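You operate a simulated robot arm through the tools that you are given. There is no shell and no other tool.

Carry out the task below with a simulated robot arm. There is one attempt and no reset: what you move stays moved.

TASK
Free the locked caliper, measure the disc and put the matching seat ring on the mat.
Fine: push the red caliper lever down to free the jaw, lever left down; the rings bear their size; leave the caliper closed on the disc.

Only the result counts: the job must be done as asked and must still hold three seconds after the hand-in. Knocking over, shifting, dropping, spilling or breaking anything else fails it.

THE ROBOT
A 7-joint arm with a two-finger parallel gripper, fixed in place. Base frame: the origin is on the floor under the middle of its stand, x ahead of it, y to its left, z up. Units: m, rad, N and s.
With the tool pointing down near the work surface it reaches from about 0.36 to 0.88 m from the base axis. Its first joint turns from -2.496 to 2.496 rad. Payload 3 kg.
The tool frame sits at the grasp point between the pads (the TCP): z along the fingers, y along the line on which they close. The tips reach 0.03 m beyond it. The gripper opens to 0.094 m. The fingers are 0.028 m wide and 0.01 m thick; the gripper's body (0.05 by 0.096 m) begins 0.055 m behind the TCP.
Orientation is that of the tool frame in the base frame, as a unit quaternion [w, x, y, z]. With the fingers straight down and closing along the base's y, the tool's x points along the base's -x, its y along +y and its z along -z.

THE INTERFACE
- The arm moves only by the tool play_rows. Its argument "deltas" is a list of rows, each a list of 7 numbers: the finger opening in m, from 0 to 0.094, then the shift along the base's x, y, z in m, then the turn, a rotation vector about the base's x, y, z in degrees. In form: [[gripper, tx, ty, tz, ax, ay, az], ...]. A call has 1 to 20 rows; each row shifts and turns the commanded pose from where the row before left it. Rows are played at 5 a second. More than 0.05 m and 0.15 rad between two rows, or a gripper value outside its range, and nothing of the call is played. A pose out of reach is approached as far as the arm can. The call stops where the force on the tool passes 80 N (or 10 N more than at its start, if that is more) or the arm is blocked; 0.2 s more then pass. Each finger travels about 0.072 m/s and halts on what it meets, pressing with about 28 N; the grip force reading is that of the motor and also rises with nothing between the fingers. The clock runs only during rows and for 0.2 s after the last one: add rows that do not move to give the fingers time. It gives the time, the measured TCP pose, the force on the tool (base axes), the opening and the grip force at its end, in the units of the frame above (readings bear some noise), with the torque about the TCP (base axes, N m) and any sound that the robot's microphone picked up, and new pictures: "show" is both (left out), scene, wrist or none.
- Cameras (640 x 400 px; columns grow to the right, rows downward): "scene" is fixed at [0.2187, -0.6497, 1.4903]; the picture's right is [0.85, -0.52, 0.00], its down [-0.37, -0.61, -0.70] and it looks along [0.36, 0.59, -0.72] (base axes); focal length 233 px, centre (320, 200). "wrist" rides on the gripper at [0.076, 0.014, -0.102] in the tool frame; the picture's right is [-0.18, 0.98, 0.00], its down [-0.75, -0.14, -0.64] and it looks along [-0.63, -0.12, 0.77] (tool axes); focal length 243 px, centre (320, 200). There is no depth. A picture from a camera that has moved, and an enlarged one, comes with that camera's place and axes in the base frame and with its lens. The place of the scene camera against the robot may be out by one fixed shift of up to 0.018 m in any direction.
- close_up(camera, box): a new picture of the part [left, top, right, bottom] of that camera's present view, enlarged. No time passes.
- close_job(): hands the job in; it is judged then, once.

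Places have to be worked out from the pictures, the camera data and where the tool is seen. Open the gripper and draw the arm clear of the work before you hand the job in, unless the task says otherwise.

The tools are called after "Request:" as name(argument=value, ...) on one line, values as JSON. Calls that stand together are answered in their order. play_rows: Moves the arm, as the interface text tells. Its arguments: {"type":"object","properties":{"deltas":{"type":"array"},"show":{"type":"string","enum":["both","scene","wrist","none"]}},"required":["deltas"]} The other tools are called the same way: close_up (camera, box) takes an enlarged picture of a part of a camera's view; close_job () hands the job in.

At the start:

```text
t: 0.0
ee_pos: [0.4065, -0.1928, 1.2906]
tcp_rot: [0.0, 0.0, 1.0, 0.001]
contact_force: [0.8, 0.4, 1.7]
ft_torque: [-0.01, 0.0, 0.01]
grip_width: 0.0943
grasp_force: 0.1
```

scene: 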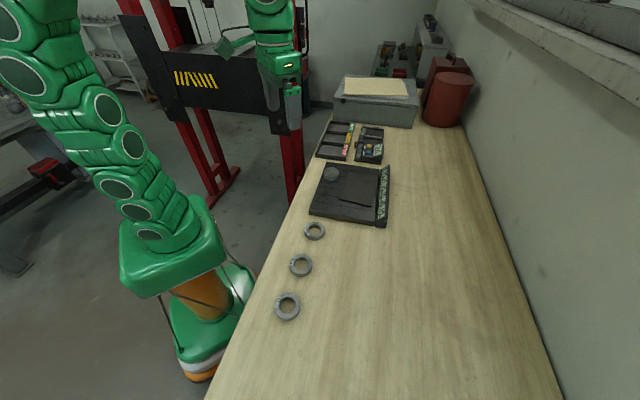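
wrist: 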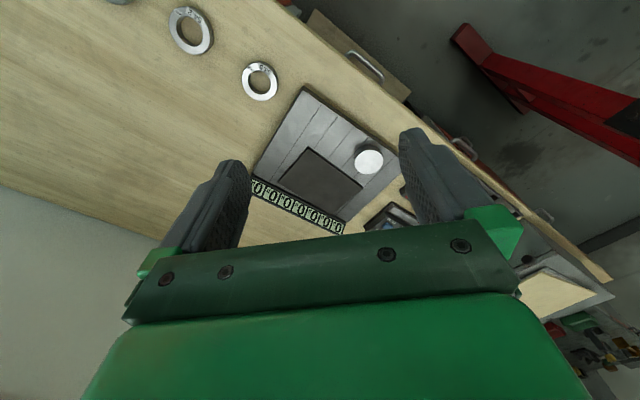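

The pictures show a table with three rings, a dark caliper-like board with a disc on it, and some other objects. I'll look closer at each before moving.

Request:
close_up(camera="scene", box=[290, 150, 410, 235])

Request:
close_up(camera="scene", box=[260, 210, 360, 330])

Request:
close_up(camera="scene", box=[300, 110, 400, 175])

Request:
close_up(camera="wrist", box=[230, 70, 430, 250])

Request:
close_up(camera="wrist", box=[100, 0, 300, 110])

```text
4.71 times, centred on (350, 192) of scene
camera zoom: at [0.2187, -0.6497, 1.4903], right [0.85, -0.52, 0.0], down [-0.37, -0.61, -0.7], along [0.36, 0.59, -0.72], focal length 1096 px, centre (179, 235)
```

zoom: 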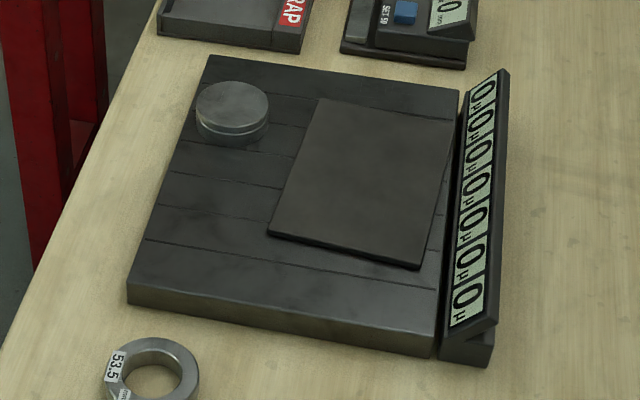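

```text
3.33 times, centred on (310, 270) of scene
camera zoom: at [0.2187, -0.6497, 1.4903], right [0.85, -0.52, 0.0], down [-0.37, -0.61, -0.7], along [0.36, 0.59, -0.72], focal length 776 px, centre (353, -33)
```

zoom: 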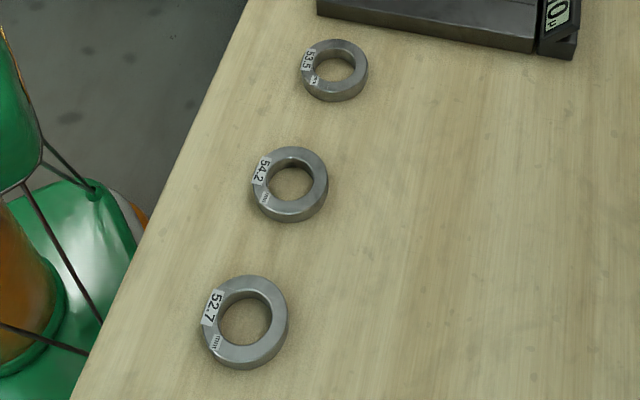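

```text
6.15 times, centred on (350, 142) of scene
camera zoom: at [0.2187, -0.6497, 1.4903], right [0.85, -0.52, 0.0], down [-0.37, -0.61, -0.7], along [0.36, 0.59, -0.72], focal length 1433 px, centre (135, 554)
```

zoom: 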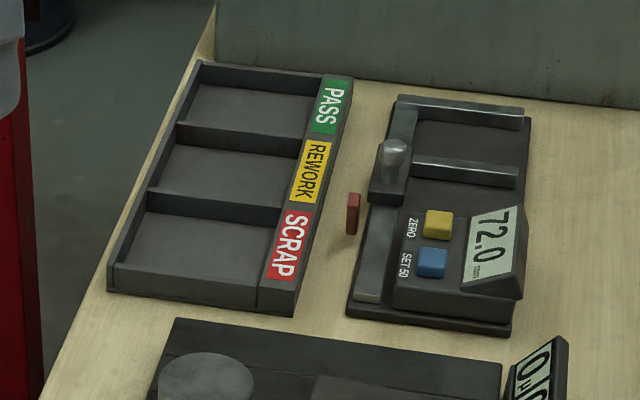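

```text
2.22 times, centred on (330, 160) of wrist
camera zoom: at [0.3321, -0.1765, 1.3925], right [0.18, 0.98, 0.0], down [0.75, -0.14, 0.64], along [0.63, -0.12, -0.77], focal length 539 px, centre (298, 289)
```

zoom: 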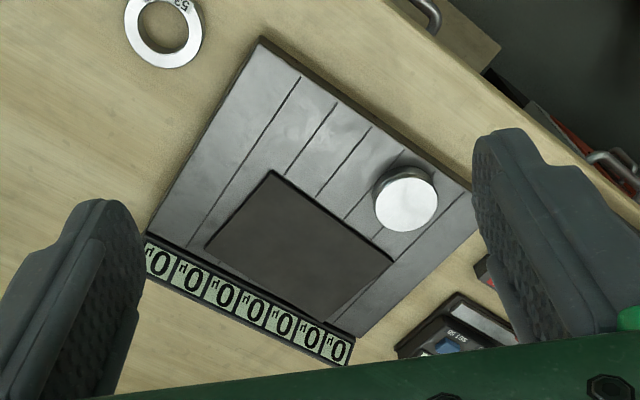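

```text
3.20 times, centred on (200, 55) of wrist
camera zoom: at [0.3321, -0.1765, 1.3925], right [0.18, 0.98, 0.0], down [0.75, -0.14, 0.64], along [0.63, -0.12, -0.77], focal length 776 px, centre (704, 664)
```

zoom: 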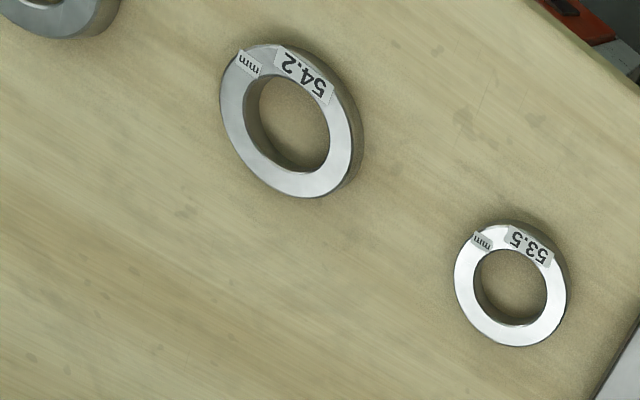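

Rough triangulation puts the bench top near z≈0.94, the disc near (0.57,-0.14), the caliper near (0.81,-0.01), and the rings along a 45° line. I'll move the hand high above the caliper for a better look.

Request:
play_rows(deltas=[[0.094, 0.027, 0.024, -0.01, 0, 0, 0], [0.094, 0.027, 0.024, -0.01, 0, 0, 0], [0.094, 0.027, 0.024, -0.01, 0, 0, 0], [0.094, 0.027, 0.024, -0.01, 0, 0, 0], [0.094, 0.027, 0.024, -0.01, 0, 0, 0], [0.094, 0.027, 0.024, -0.01, 0, 0, 0], [0.094, 0.027, 0.024, -0.01, 0, 0, 0], [0.094, 0.027, 0.024, -0.01, 0, 0, 0], [0.094, 0, 0, 0, 0, 0, 0]])

```text
t: 2.0
ee_pos: [0.6225, 0.001, 1.2096]
tcp_rot: [0.001, 0.001, 1.0, -0.001]
contact_force: [-0.4, 0.2, 0.6]
ft_torque: [0.0, -0.01, 0.02]
grip_width: 0.0938
grasp_force: 0.0
camera wrist: at [0.5476, 0.0153, 1.3125], right [0.18, 0.98, 0.0], down [0.75, -0.14, 0.64], along [0.63, -0.12, -0.77], focal length 243 px, centre (320, 200)
```

scene: 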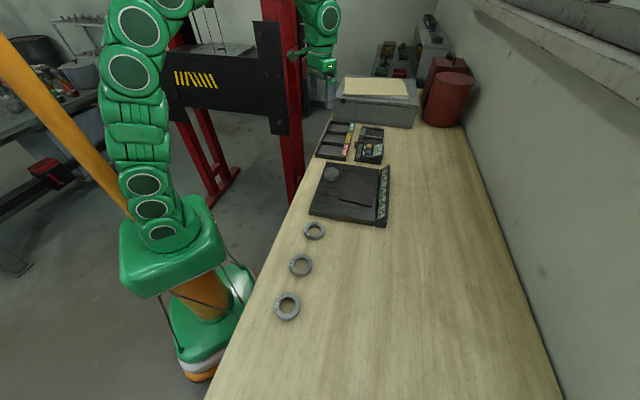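
wrist: 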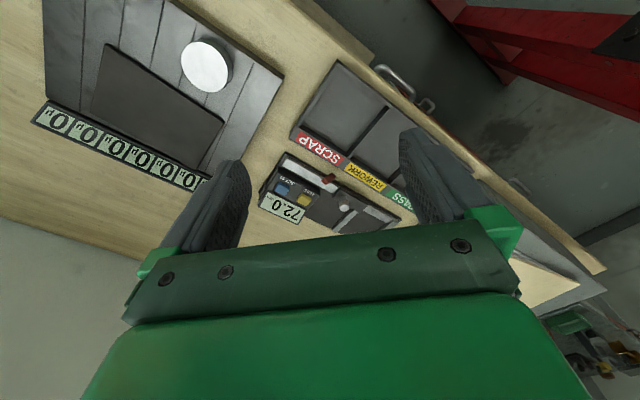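

The caliper lies between the fingers in the wrist view; I'll enlarge it before choosing an approach.

Request:
close_up(camera="wrist", box=[240, 130, 420, 240])

Request:
close_up(camera="wrist", box=[20, 0, 300, 190])

```text
3.56 times, centred on (330, 185) of wrist
camera zoom: at [0.5476, 0.0153, 1.3125], right [0.18, 0.98, 0.0], down [0.75, -0.14, 0.64], along [0.63, -0.12, -0.77], focal length 863 px, centre (284, 253)
```

zoom: 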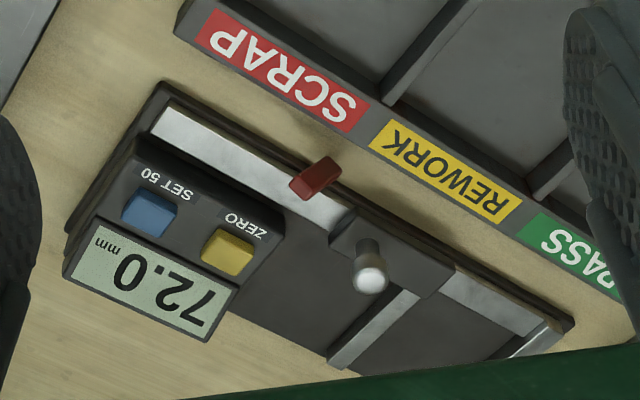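

```text
2.11 times, centred on (160, 95) of wrist
camera zoom: at [0.5476, 0.0153, 1.3125], right [0.18, 0.98, 0.0], down [0.75, -0.14, 0.64], along [0.63, -0.12, -0.77], focal length 511 px, centre (657, 421)
```

zoom: 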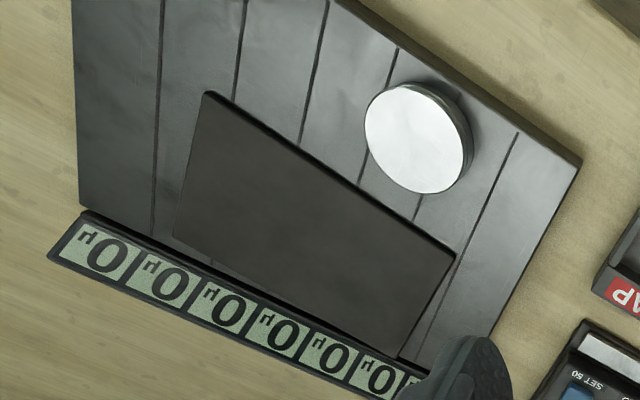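

The wrist view shows the moving jaw with a knob, a red upright lever next to the rail, and the display at 72.0 mm. I'll turn the hand 45° so it lines up with the bench and move above the caliper for a closer view.

Request:
play_rows(deltas=[[0.094, 0.0246, -0.0052, -0.008, 0, 0, 7.5], [0.094, 0.0246, -0.0052, -0.008, 0, 0, 7.5], [0.094, 0.0246, -0.0052, -0.008, 0, 0, 7.5], [0.094, 0.0246, -0.0052, -0.008, 0, 0, 7.5], [0.094, 0.0246, -0.0052, -0.008, 0, 0, 7.5], [0.094, 0.0246, -0.0052, -0.008, 0, 0, 7.5], [0.094, 0, 0, 0, 0, 0, 0]])

```text
t: 3.6
ee_pos: [0.7702, -0.0308, 1.161]
tcp_rot: [0.0, -0.383, 0.924, -0.001]
contact_force: [-0.2, 0.6, -0.3]
ft_torque: [-0.01, -0.04, -0.01]
grip_width: 0.0941
grasp_force: 0.1
camera wrist: at [0.7076, -0.0746, 1.2644], right [-0.57, 0.82, 0.0], down [0.63, 0.43, 0.64], along [0.53, 0.36, -0.77], focal length 243 px, centre (320, 200)
```

scene: 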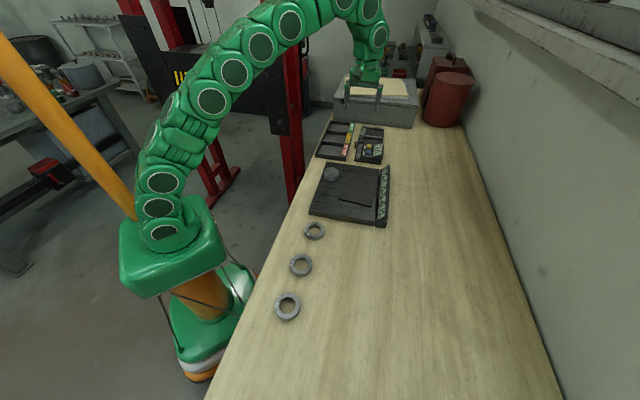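
wrist: 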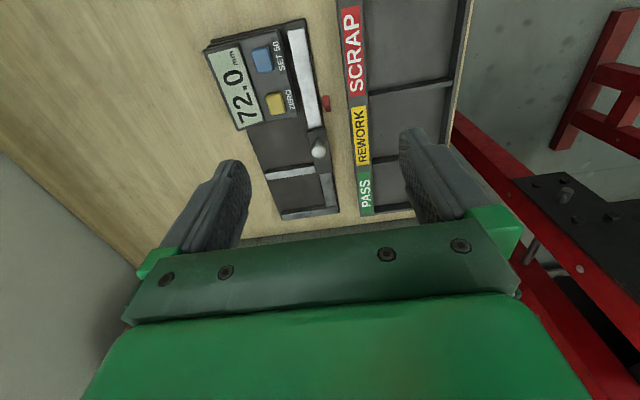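

The full caliper is now visible. I'll enlarge it to measure positions of the lever, knob, jaws and bed.

Request:
close_up(camera="wrist", box=[190, 10, 390, 230])

Request:
close_up(camera="wrist", box=[260, 80, 360, 150])

Request:
close_up(camera="wrist", box=[240, 130, 370, 230])

```text
1.82 times, centred on (290, 120) of wrist
camera zoom: at [0.7076, -0.0746, 1.2644], right [-0.57, 0.82, 0.0], down [0.63, 0.43, 0.64], along [0.53, 0.36, -0.77], focal length 441 px, centre (374, 346)
```

zoom: 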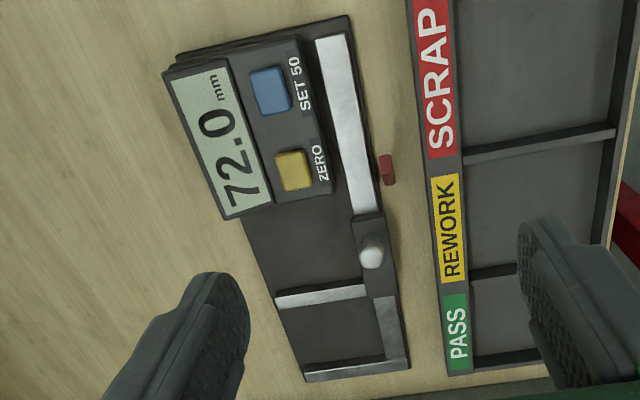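

```text
5.71 times, centred on (310, 115) of wrist
camera zoom: at [0.7076, -0.0746, 1.2644], right [-0.57, 0.82, 0.0], down [0.63, 0.43, 0.64], along [0.53, 0.36, -0.77], focal length 1386 px, centre (377, 686)
```

zoom: 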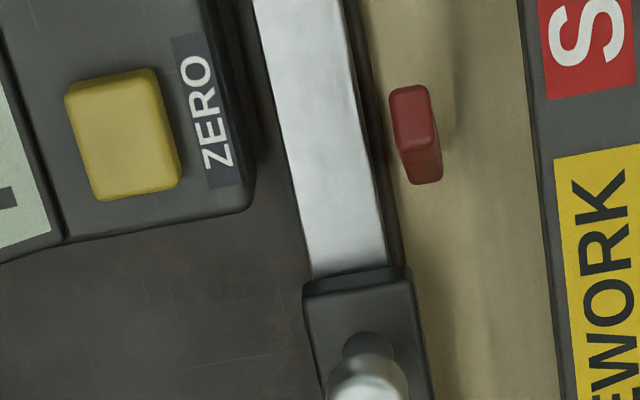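

```text
4.00 times, centred on (305, 180) of wrist
camera zoom: at [0.7076, -0.0746, 1.2644], right [-0.57, 0.82, 0.0], down [0.63, 0.43, 0.64], along [0.53, 0.36, -0.77], focal length 970 px, centre (380, 280)
```

zoom: 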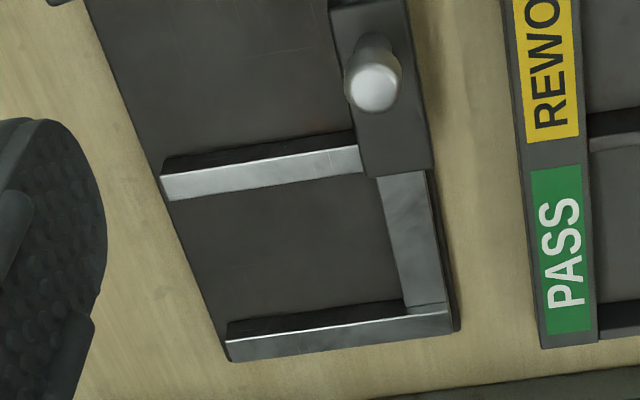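

The lever triangulates to about (0.784,-0.014,0.97) and the knob top to (0.828,0.004,1.00). I want a side view of the lever to understand how it moves, so I'll turn the hand to look from the robot side across the bench.

Request:
play_rows(deltas=[[0.094, -0.0033, 0.0075, -0.006, 0, 0, -7.5], [0.094, -0.0033, 0.0075, -0.006, 0, 0, -7.5], [0.094, -0.0033, 0.0075, -0.006, 0, 0, -7.5], [0.094, -0.0033, 0.0075, -0.006, 0, 0, -7.5], [0.094, -0.0033, 0.0075, -0.006, 0, 0, -7.5], [0.094, -0.0033, 0.0075, -0.006, 0, 0, -7.5], [0.094, -0.0033, 0.0075, -0.006, 0, 0, -7.5], [0.094, -0.0033, 0.0075, -0.006, 0, 0, -7.5], [0.094, -0.0033, 0.0075, -0.006, 0, 0, -7.5], [0.094, -0.0033, 0.0075, -0.006, 0, 0, -7.5], [0.094, -0.0033, 0.0075, -0.006, 0, 0, -7.5], [0.094, -0.0033, 0.0075, -0.006, 0, 0, -7.5], [0.094, 0, 0, 0, 0, 0, 0]])

```text
t: 6.4
ee_pos: [0.7312, 0.0603, 1.0904]
tcp_rot: [-0.001, 0.383, 0.924, 0.0]
contact_force: [0.6, -0.7, -0.8]
ft_torque: [0.01, -0.02, 0.02]
grip_width: 0.0939
grasp_force: 0.1
camera wrist: at [0.6888, 0.1244, 1.1925], right [0.83, 0.56, 0.0], down [0.43, -0.63, 0.64], along [0.36, -0.53, -0.77], focal length 243 px, centre (320, 200)
```

scene: 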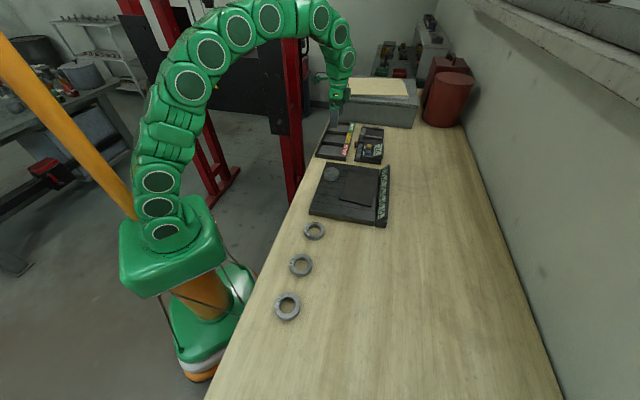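
wrist: 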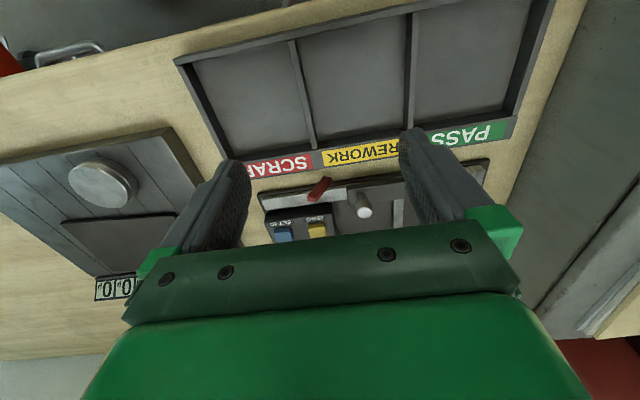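

Request:
close_up(camera="wrist", box=[250, 150, 410, 250])

Request:
close_up(camera="wrist", box=[295, 160, 345, 220])

```text
4.00 times, centred on (330, 200) of wrist
camera zoom: at [0.6888, 0.1244, 1.1925], right [0.83, 0.56, 0.0], down [0.43, -0.63, 0.64], along [0.36, -0.53, -0.77], focal length 970 px, centre (280, 200)
```

zoom: 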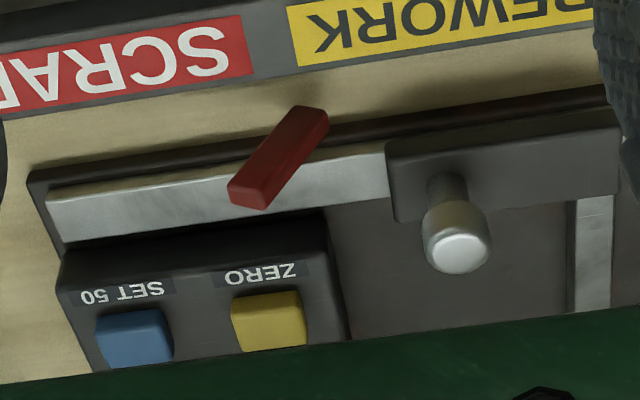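

```text
6.67 times, centred on (320, 190) of wrist
camera zoom: at [0.6888, 0.1244, 1.1925], right [0.83, 0.56, 0.0], down [0.43, -0.63, 0.64], along [0.36, -0.53, -0.77], focal length 1618 px, centre (320, 267)
```

zoom: 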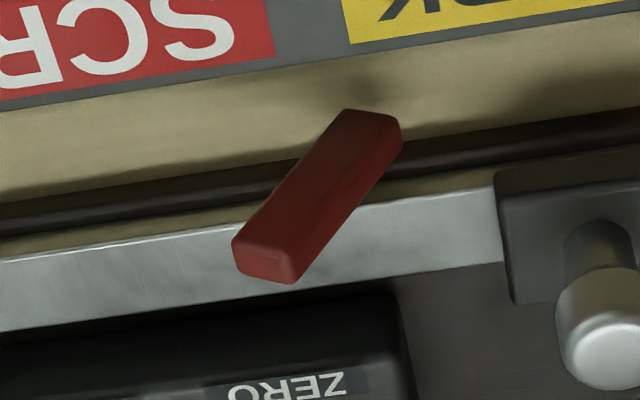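

The lever is a ~40 mm bar beside the bed at V≈0.563 (across-bench coordinate), pivoting at its lower end by the carriage, its free end up at about (0.776,-0.020,0.989). The gap between bed edge and tray is about 36 mm, so closed fingers (20 mm) fit; I'll turn back to +45°, close the fingers and hover above the lever.

Request:
play_rows(deltas=[[0.06, 0.0029, -0.007, 0, 0, 0, 7.5], [0.03, 0.0029, -0.007, 0, 0, 0, 7.5], [0.0, 0.0029, -0.007, 0, 0, 0, 7.5], [0.0, 0.0029, -0.007, 0, 0, 0, 7.5], [0.0, 0.0029, -0.007, 0, 0, 0, 7.5], [0.0, 0.0029, -0.007, 0, 0, 0, 7.5], [0.0, 0.0029, -0.007, 0, 0, 0, 7.5], [0.0, 0.0029, -0.007, 0, 0, 0, 7.5], [0.0, 0.0029, -0.007, 0, 0, 0, 7.5], [0.0, 0.0029, -0.007, 0, 0, 0, 7.5], [0.0, 0.0029, -0.007, 0, 0, 0, 7.5], [0.0, 0.0027, -0.0066, 0, 0, 0, 7.5], [0.0, 0, 0, -0.025, 0, 0, 0], [0.0, 0, 0, 0, 0, 0, 0]])

```text
t: 9.4
ee_pos: [0.7649, -0.0239, 1.0652]
tcp_rot: [0.001, -0.383, 0.924, -0.001]
contact_force: [0.4, 0.7, -0.6]
ft_torque: [0.01, 0.0, 0.04]
grip_width: 0.0002
grasp_force: 28.3
camera wrist: at [0.7025, -0.0677, 1.1679], right [-0.57, 0.82, 0.0], down [0.63, 0.43, 0.64], along [0.53, 0.36, -0.77], focal length 243 px, centre (320, 200)
```

scene: 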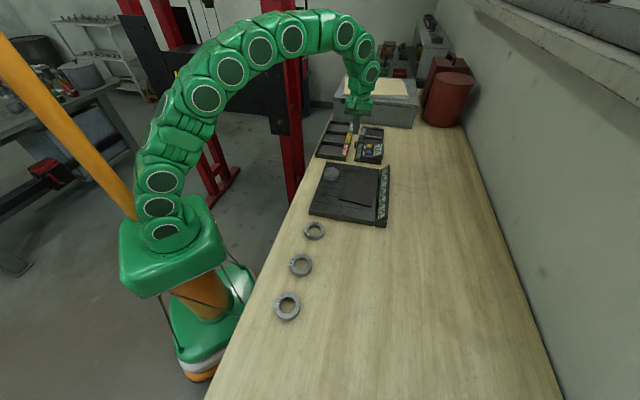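
wrist: 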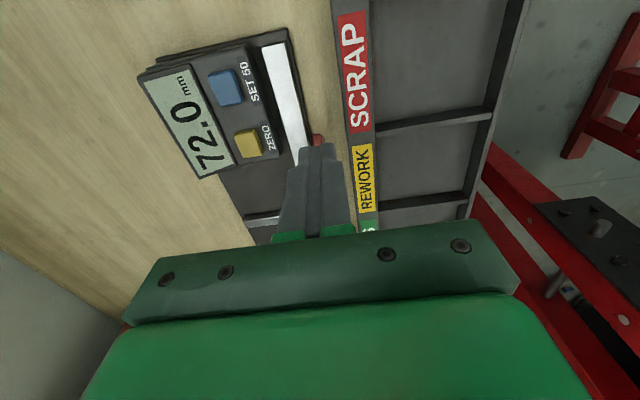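

Request:
close_up(camera="wrist", box=[270, 100, 370, 170])

Request:
close_up(camera="scene", box=[310, 80, 410, 170])

```text
5.71 times, centred on (320, 135) of wrist
camera zoom: at [0.7025, -0.0677, 1.1679], right [-0.57, 0.82, 0.0], down [0.63, 0.43, 0.64], along [0.53, 0.36, -0.77], focal length 1386 px, centre (320, 571)
```

zoom: 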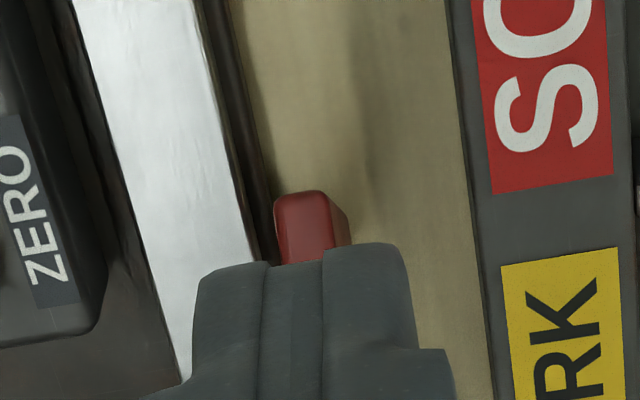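

```text
4.44 times, centred on (360, 125) of scene
camera zoom: at [0.2187, -0.6497, 1.4903], right [0.85, -0.52, 0.0], down [-0.37, -0.61, -0.7], along [0.36, 0.59, -0.72], focal length 1035 px, centre (142, 533)
```

zoom: 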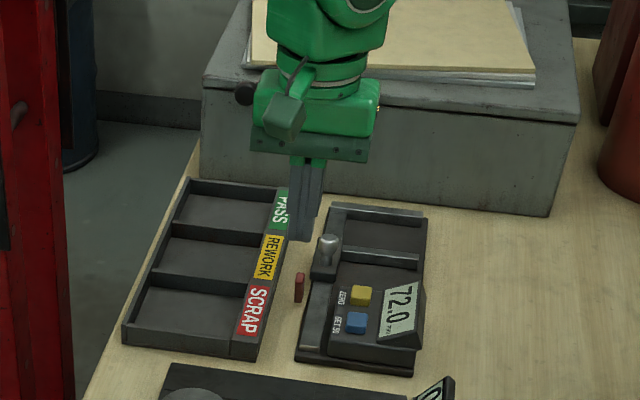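

The fingers hover above the lever but its end lies ~9 mm farther along the bench than the finger centre. I'll shift slightly along and then lower in small steps while watching the force.

Request:
play_rows(deltas=[[0.0, 0.0078, 0.005, 0, 0, 0, 0], [0.0, 0, 0, -0.02, 0, 0, 0], [0.0, 0, 0, -0.01, 0, 0, 0], [0.0, 0, 0, -0.006, 0, 0, 0], [0.0, 0, 0, -0.006, 0, 0, 0], [0.0, 0, 0, -0.006, 0, 0, 0], [0.0, 0, 0, -0.006, 0, 0, 0], [0.0, 0, 0, 0, 0, 0, 0]])

```text
t: 10.9
ee_pos: [0.7737, -0.0211, 1.0215]
tcp_rot: [0.002, -0.382, 0.924, -0.003]
contact_force: [-0.3, -1.9, 3.2]
ft_torque: [-0.03, -0.02, -0.02]
grip_width: 0.0001
grasp_force: 27.9
stopped in row 7: the force on the tool passed its limit at 93 N (the readings are from after the stop); the commanded pose is now the measured one
camera wrist: at [0.7108, -0.0639, 1.1244], right [-0.56, 0.83, -0.01], down [0.63, 0.43, 0.65], along [0.54, 0.36, -0.76], focal length 243 px, centre (320, 200)
```

scene: 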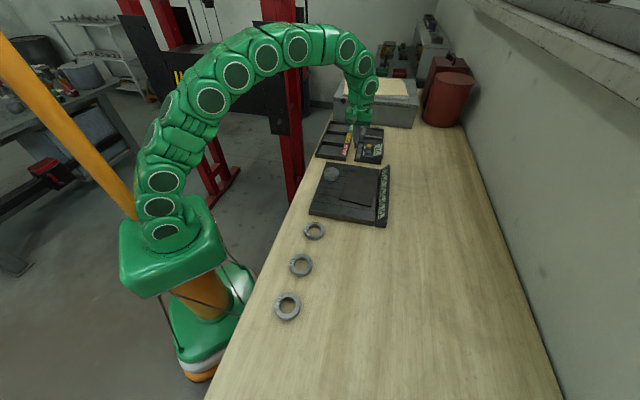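
wrist: 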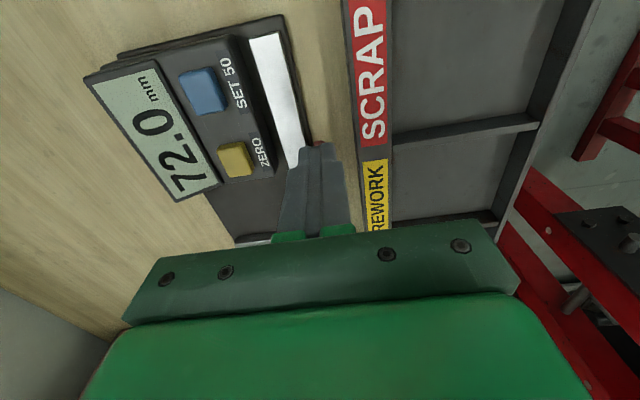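

The press stopped at the force limit just as the tips met the lever top (tip z≈0.99). I'll look closely at whether the lever has moved at all.

Request:
close_up(camera="wrist", box=[270, 110, 370, 170])

Request:
close_up(camera="scene", box=[330, 100, 400, 170])

```text
6.40 times, centred on (320, 140) of wrist
camera zoom: at [0.7108, -0.0639, 1.1244], right [-0.56, 0.83, -0.01], down [0.63, 0.43, 0.65], along [0.54, 0.36, -0.76], focal length 1553 px, centre (320, 584)
```

zoom: 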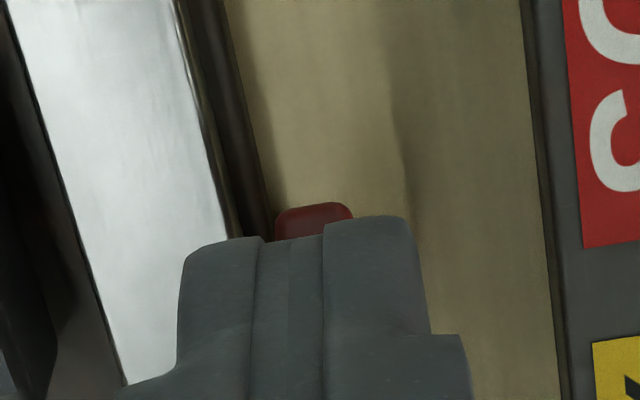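

```text
5.71 times, centred on (365, 135) of scene
camera zoom: at [0.2187, -0.6497, 1.4903], right [0.85, -0.52, 0.0], down [-0.37, -0.61, -0.7], along [0.36, 0.59, -0.72], focal length 1331 px, centre (63, 571)
```

zoom: 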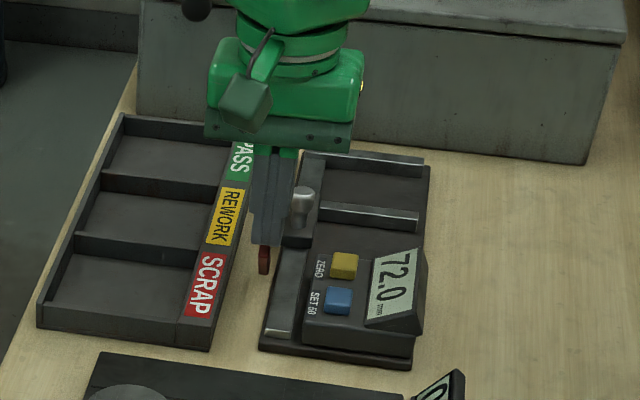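

The lever is only ~30° off vertical, so a straight push down jams by friction. I'll lift, go to its carriage side, and push it along -u first (its swing direction) before pressing down.

Request:
play_rows(deltas=[[0.0, 0, 0, 0.012, 0, 0, 0], [0.0, 0.0106, 0.0135, 0, 0, 0, 0], [0.0, 0.0106, 0.0134, 0, 0, 0, 0], [0.0, 0, 0, -0.012, 0, 0, 0], [0.0, 0, 0, -0.007, 0, 0, 0], [0.0, 0, 0, -0.0065, 0, 0, 0], [0.0, 0, 0, 0, 0, 0, 0]])

```text
t: 12.5
ee_pos: [0.7943, 0.0055, 1.0076]
tcp_rot: [0.002, -0.382, 0.924, -0.002]
contact_force: [0.3, 0.0, 0.0]
ft_torque: [-0.03, 0.02, -0.01]
grip_width: 0.0001
grasp_force: 28.0
camera wrist: at [0.7316, -0.0378, 1.1096], right [-0.56, 0.83, 0.0], down [0.63, 0.43, 0.64], along [0.53, 0.36, -0.76], focal length 243 px, centre (320, 200)
```

scene: 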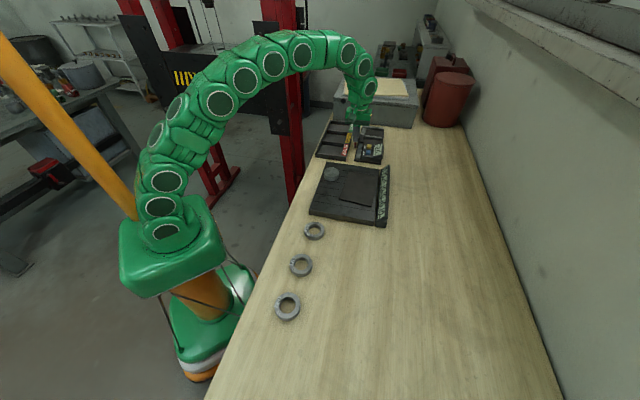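
wrist: 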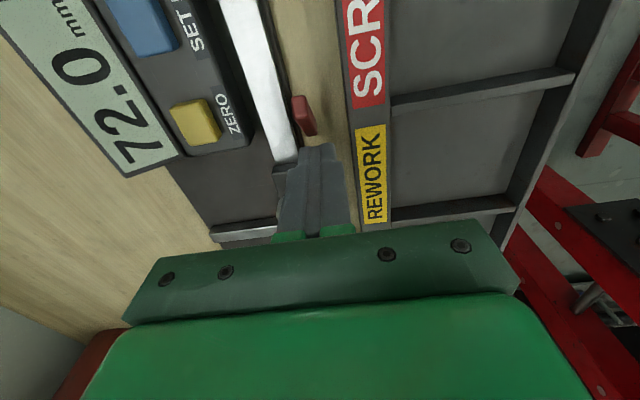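

The hand is down on the carriage side of the lever with no contact. I'll check the picture closely, since the fingertips seem close to the carriage corner.

Request:
close_up(camera="wrist", box=[260, 80, 360, 180])

Request:
close_up(camera="scene", box=[330, 100, 400, 170])

```text
4.00 times, centred on (310, 130) of wrist
camera zoom: at [0.7316, -0.0378, 1.1096], right [-0.56, 0.83, 0.0], down [0.63, 0.43, 0.64], along [0.53, 0.36, -0.76], focal length 970 px, centre (360, 480)
```

zoom: 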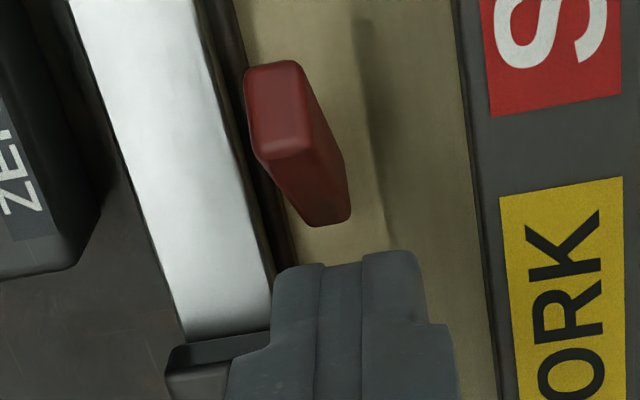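

```text
5.71 times, centred on (365, 135) of scene
camera zoom: at [0.2187, -0.6497, 1.4903], right [0.85, -0.52, 0.0], down [-0.37, -0.61, -0.7], along [0.36, 0.59, -0.72], focal length 1331 px, centre (63, 571)
```

zoom: 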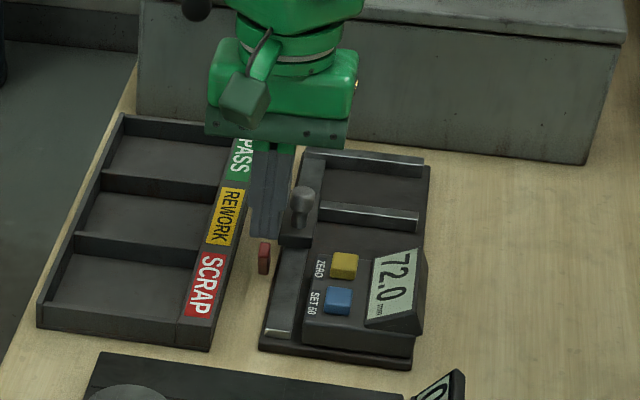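

The lever's long face now points toward the fingertips, and the tips clear the carriage. I'll push along -u in small steps.

Request:
play_rows(deltas=[[0.0, -0.0018, -0.0018, 0, 0, 0, 0], [0.0, -0.0018, -0.0018, 0, 0, 0, 0], [0.0, -0.0018, -0.0018, 0, 0, 0, 0], [0.0, -0.0018, -0.0018, 0, 0, 0, 0], [0.0, -0.0018, -0.0018, 0, 0, 0, 0], [0.0, -0.0018, -0.0018, 0, 0, 0, 0]], show="wrist")

```text
t: 13.9
ee_pos: [0.7864, -0.0057, 1.0084]
tcp_rot: [0.002, -0.382, 0.924, -0.002]
contact_force: [-0.4, 0.5, 0.4]
ft_torque: [0.0, -0.01, 0.0]
grip_width: 0.0
grasp_force: 28.1
camera wrist: at [0.722, -0.048, 1.1109], right [-0.56, 0.83, -0.01], down [0.63, 0.43, 0.65], along [0.54, 0.36, -0.76], focal length 243 px, centre (320, 200)
```

wrist: 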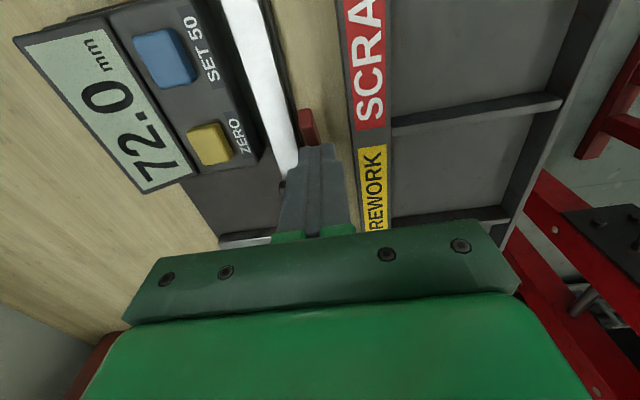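

Request:
close_up(camera="wrist", box=[260, 80, 360, 180])

Request:
close_up(camera="scene", box=[340, 120, 380, 160])

```text
4.00 times, centred on (310, 130) of wrist
camera zoom: at [0.722, -0.048, 1.1109], right [-0.56, 0.83, -0.01], down [0.63, 0.43, 0.65], along [0.54, 0.36, -0.76], focal length 970 px, centre (360, 480)
```

zoom: 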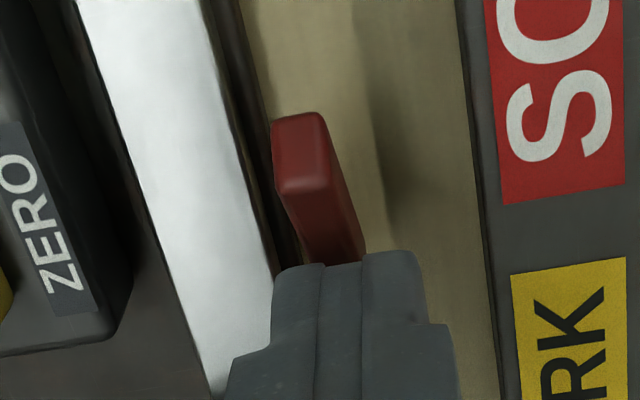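

```text
10.00 times, centred on (360, 140) of scene
camera zoom: at [0.2187, -0.6497, 1.4903], right [0.85, -0.52, 0.0], down [-0.37, -0.61, -0.7], along [0.36, 0.59, -0.72], focal length 2329 px, centre (-80, 800)
```

zoom: 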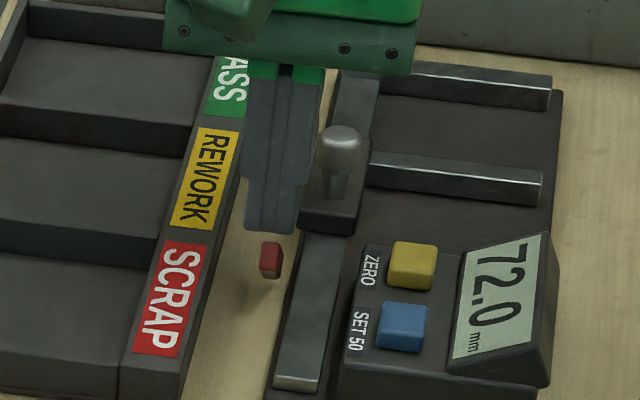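

The lever end now triangulates to about U=0.525, z=0.981 versus 0.535/0.989 before, so it is swinging easily along -u. I'll continue diagonally, -u and down.

Request:
play_rows(deltas=[[0.0, -0.0014, -0.0014, -0.002, 0, 0, 0], [0.0, -0.0014, -0.0014, -0.002, 0, 0, 0], [0.0, -0.0014, -0.0014, -0.002, 0, 0, 0], [0.0, -0.0014, -0.0014, -0.002, 0, 0, 0], [0.0, -0.0014, -0.0014, -0.002, 0, 0, 0], [0.0, 0, 0, 0, 0, 0, 0]], show="wrist")

Request:
close_up(camera="wrist", box=[260, 80, 360, 180])

```text
t: 15.3
ee_pos: [0.7765, -0.0115, 0.9989]
tcp_rot: [0.002, -0.383, 0.924, -0.003]
contact_force: [-2.6, 0.4, 6.4]
ft_torque: [-0.03, 0.12, -0.01]
grip_width: 0.0002
grasp_force: 27.4
camera wrist: at [0.7141, -0.0544, 1.1002], right [-0.56, 0.83, 0.0], down [0.63, 0.43, 0.64], along [0.53, 0.36, -0.76], focal length 243 px, centre (320, 200)
```

wrist: 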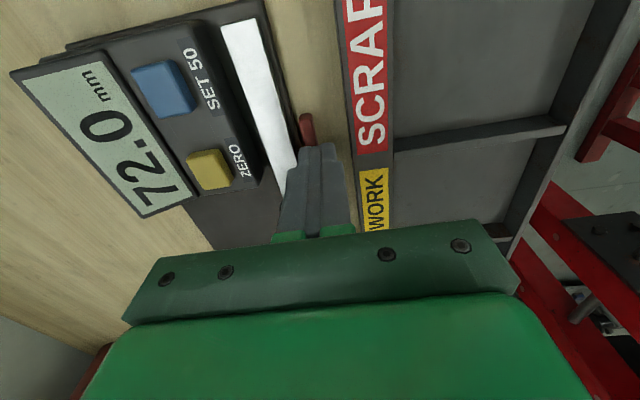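

```text
4.00 times, centred on (310, 130) of wrist
camera zoom: at [0.7141, -0.0544, 1.1002], right [-0.56, 0.83, 0.0], down [0.63, 0.43, 0.64], along [0.53, 0.36, -0.76], focal length 970 px, centre (360, 480)
```

zoom: 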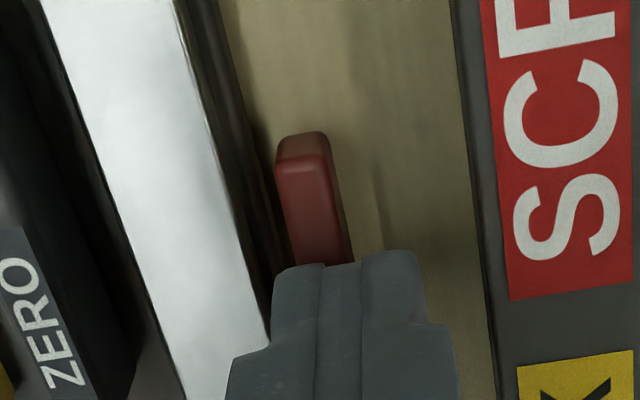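

The lever is nearly flat now and yields with little force. I'll carry on down and outward to the end of its travel.

Request:
play_rows(deltas=[[0.0, -0.0014, -0.0014, -0.0015, 0, 0, 0], [0.0, -0.0014, -0.0014, -0.0015, 0, 0, 0], [0.0, -0.0014, -0.0014, -0.0015, 0, 0, 0], [0.0, -0.0014, -0.0014, -0.0015, 0, 0, 0], [0.0, 0, 0, -0.0015, 0, 0, 0], [0.0, 0, 0, -0.0015, 0, 0, 0], [0.0, 0, 0, 0, 0, 0, 0]], show="wrist")

Request:
close_up(camera="wrist", box=[260, 80, 360, 180])

Request:
close_up(camera="scene", box=[340, 120, 380, 160])

```text
t: 16.3
ee_pos: [0.7739, -0.0142, 0.9979]
tcp_rot: [0.009, -0.383, 0.924, -0.004]
contact_force: [-3.9, 1.4, 9.9]
ft_torque: [-0.09, 0.18, -0.03]
grip_width: 0.0
grasp_force: 28.1
stopped in row 4: the force on the tool passed its limit at 88 N (the readings are from after the stop); the commanded pose is now the measured one
camera wrist: at [0.7099, -0.0582, 1.0994], right [-0.56, 0.83, -0.01], down [0.62, 0.43, 0.65], along [0.54, 0.36, -0.76], focal length 243 px, centre (320, 200)
```

wrist: 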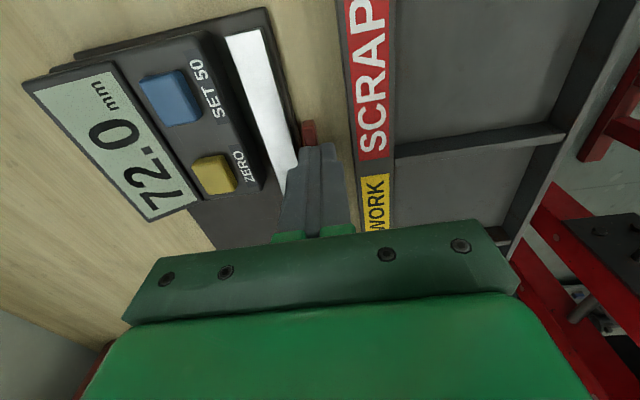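

```text
4.00 times, centred on (310, 130) of wrist
camera zoom: at [0.7099, -0.0582, 1.0994], right [-0.56, 0.83, -0.01], down [0.62, 0.43, 0.65], along [0.54, 0.36, -0.76], focal length 970 px, centre (360, 480)
```

zoom: 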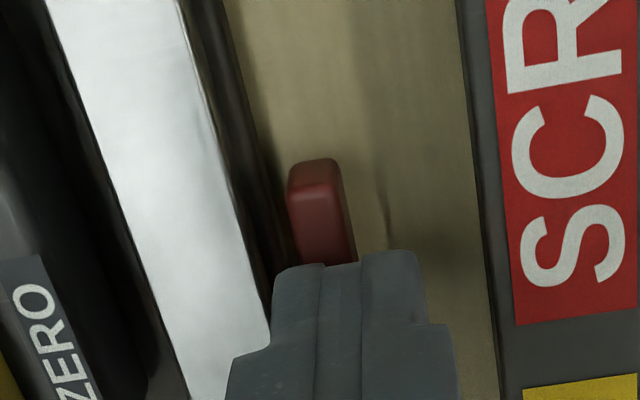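

```text
10.00 times, centred on (360, 140) of scene
camera zoom: at [0.2187, -0.6497, 1.4903], right [0.85, -0.52, 0.0], down [-0.37, -0.61, -0.7], along [0.36, 0.59, -0.72], focal length 2329 px, centre (-80, 800)
```

zoom: 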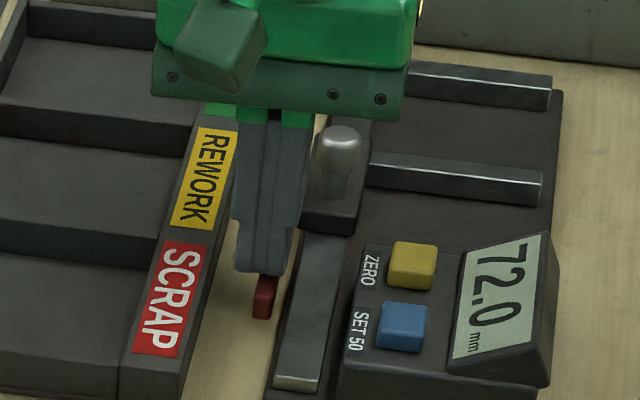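

The press stopped at 88 N with the lever looking almost flat. I'll lift off and look at the lever's rest state.

Request:
play_rows(deltas=[[0.0, 0, 0, 0.015, 0, 0, 0], [0.0, 0.018, 0.018, 0.025, 0, 0, 0], [0.0, 0.018, 0.018, 0.02, 0, 0, 0], [0.0, 0, 0, 0, 0, 0, 0]])

Request:
close_up(camera="wrist", box=[220, 20, 380, 150])

Request:
close_up(camera="scene", box=[340, 120, 380, 160])

```text
t: 17.3
ee_pos: [0.8124, 0.0214, 1.0574]
tcp_rot: [0.009, -0.383, 0.924, -0.004]
contact_force: [0.3, -0.2, 0.4]
ft_torque: [0.0, -0.01, 0.03]
grip_width: 0.0001
grasp_force: 28.2
camera wrist: at [0.7474, -0.0214, 1.1583], right [-0.56, 0.83, -0.01], down [0.62, 0.43, 0.65], along [0.54, 0.36, -0.76], focal length 243 px, centre (320, 200)
```

scene: 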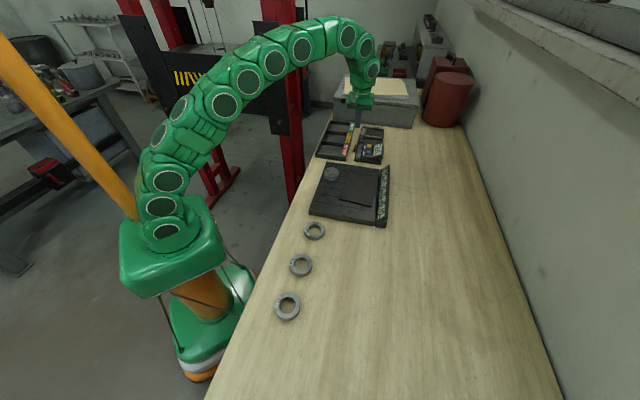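
wrist: 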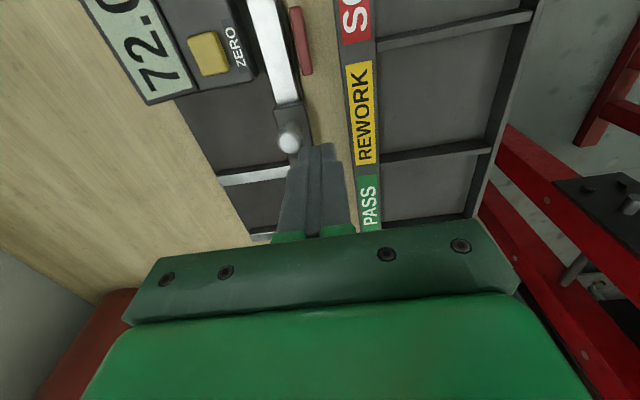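

```text
3.08 times, centred on (300, 85) of wrist
camera zoom: at [0.7474, -0.0214, 1.1583], right [-0.56, 0.83, -0.01], down [0.62, 0.43, 0.65], along [0.54, 0.36, -0.76], focal length 746 px, centre (382, 554)
```

zoom: 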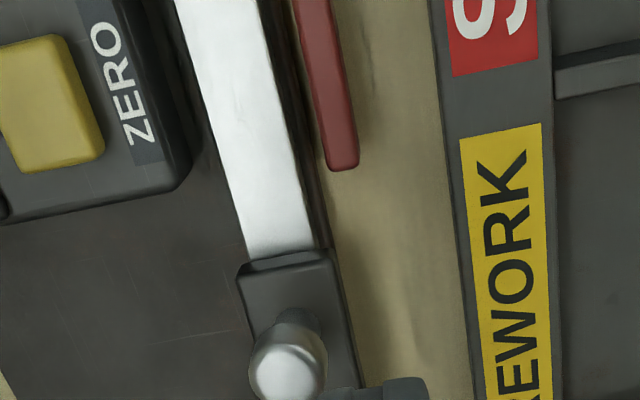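

```text
10.00 times, centred on (360, 140) of scene
camera zoom: at [0.2187, -0.6497, 1.4903], right [0.85, -0.52, 0.0], down [-0.37, -0.61, -0.7], along [0.36, 0.59, -0.72], focal length 2329 px, centre (-80, 800)
```

zoom: 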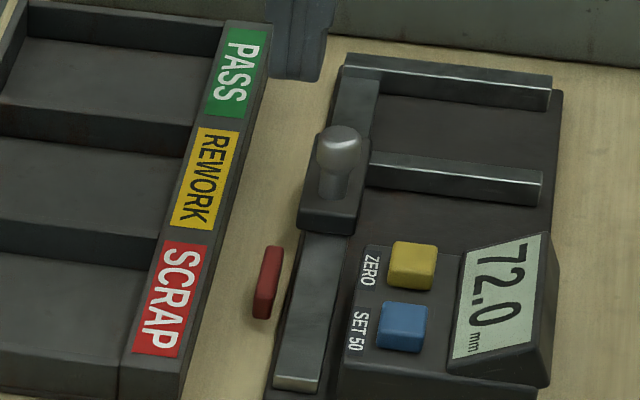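

The lever now lies flat along the bench beside the rail, and stays there. Next I'll test that the jaw is free (and check the zero) by pushing the knob (U=0.588, V=0.582) toward the fixed jaw with closed fingers; first I position behind the knob and level the small tool tilt.

Request:
play_rows(deltas=[[0.0, -0.0025, -0.0185, 0, 0, 1.1, 0], [0.0, -0.0024, -0.0185, 0, 0, 0, 0], [0.0, 0, 0, -0.025, 0, 0, 0], [0.0, 0, 0, -0.02, 0, 0, 0], [0.0, 0, 0, 0, 0, 0, 0]])

Request:
close_up(camera="wrist", box=[240, 80, 380, 190])

Request:
close_up(camera="scene", box=[330, 110, 390, 160])

```text
t: 18.5
ee_pos: [0.806, -0.0166, 1.0124]
tcp_rot: [-0.002, -0.383, 0.924, 0.0]
contact_force: [0.2, -0.2, 0.3]
ft_torque: [-0.06, 0.01, 0.0]
grip_width: 0.0
grasp_force: 27.6
camera wrist: at [0.7439, -0.0594, 1.1157], right [-0.56, 0.83, 0.0], down [0.63, 0.43, 0.64], along [0.53, 0.36, -0.77], focal length 243 px, centre (320, 200)
```

scene: 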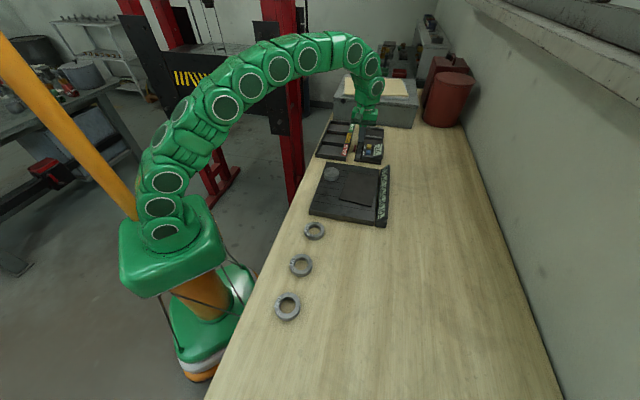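
wrist: 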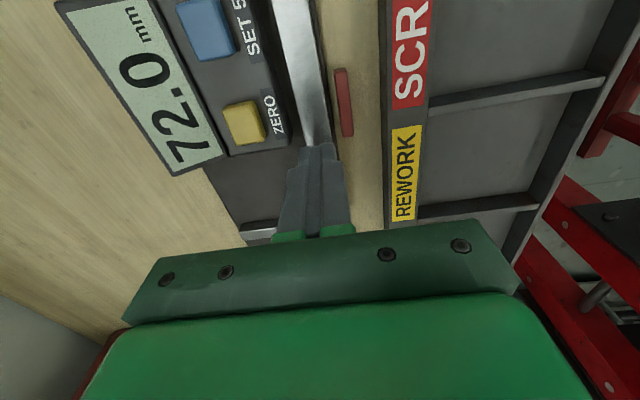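

```text
3.64 times, centred on (310, 135) of wrist
camera zoom: at [0.7439, -0.0594, 1.1157], right [-0.56, 0.83, 0.0], down [0.63, 0.43, 0.64], along [0.53, 0.36, -0.77], focal length 882 px, centre (356, 436)
```

zoom: 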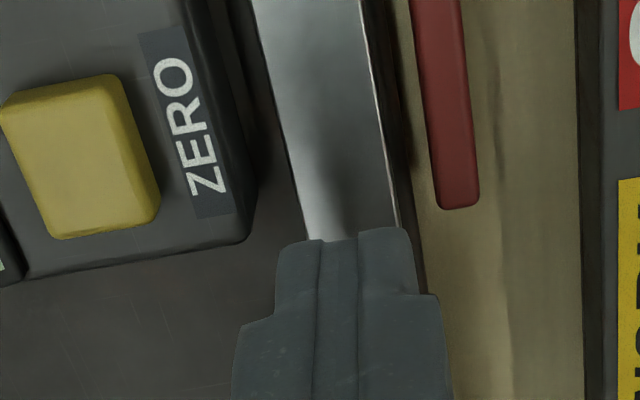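

```text
8.00 times, centred on (360, 135) of scene
camera zoom: at [0.2187, -0.6497, 1.4903], right [0.85, -0.52, 0.0], down [-0.37, -0.61, -0.7], along [0.36, 0.59, -0.72], focal length 1863 px, centre (0, 720)
```

zoom: 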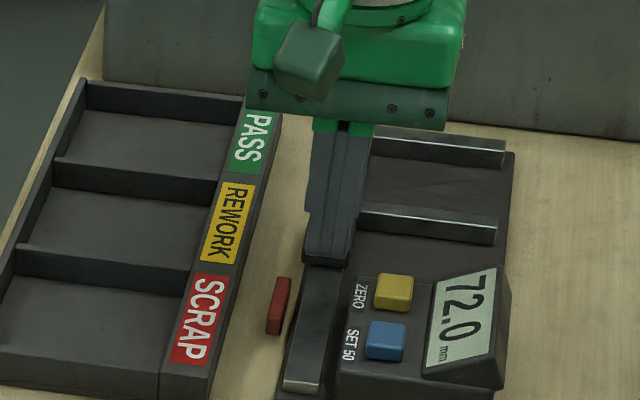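

The fingers are behind the knob at U≈0.558, V≈0.582 and clear of everything. I'll push +u about 18 mm gently to see whether the reading changes.

Request:
play_rows(deltas=[[0.0, 0.0035, 0.0035, 0, 0, 0, 0], [0.0, 0.0035, 0.0035, 0, 0, 0, 0], [0.0, 0.0035, 0.0035, 0, 0, 0, 0], [0.0, 0.0035, 0.0035, 0, 0, 0, 0], [0.0, 0, 0, 0, 0, 0, 0]], show="scene")

Request:
close_up(camera="scene", box=[330, 110, 390, 160])

```text
t: 19.7
ee_pos: [0.8185, -0.0025, 1.0122]
tcp_rot: [0.0, -0.383, 0.924, 0.0]
contact_force: [-0.9, -0.6, -0.8]
ft_torque: [-0.02, 0.01, -0.01]
grip_width: 0.0
grasp_force: 27.4
```

scene: 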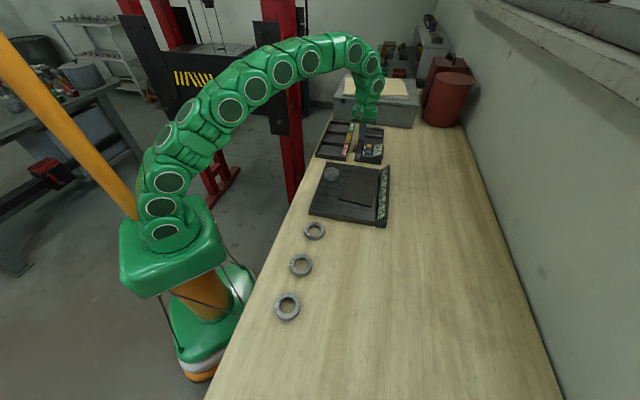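

```text
8.00 times, centred on (360, 135) of scene
camera zoom: at [0.2187, -0.6497, 1.4903], right [0.85, -0.52, 0.0], down [-0.37, -0.61, -0.7], along [0.36, 0.59, -0.72], focal length 1863 px, centre (0, 720)
```

zoom: 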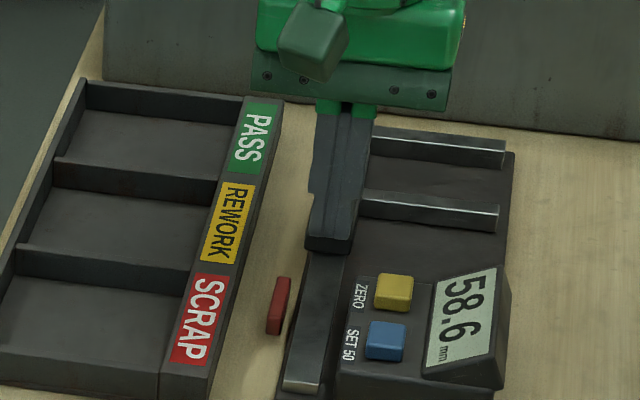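

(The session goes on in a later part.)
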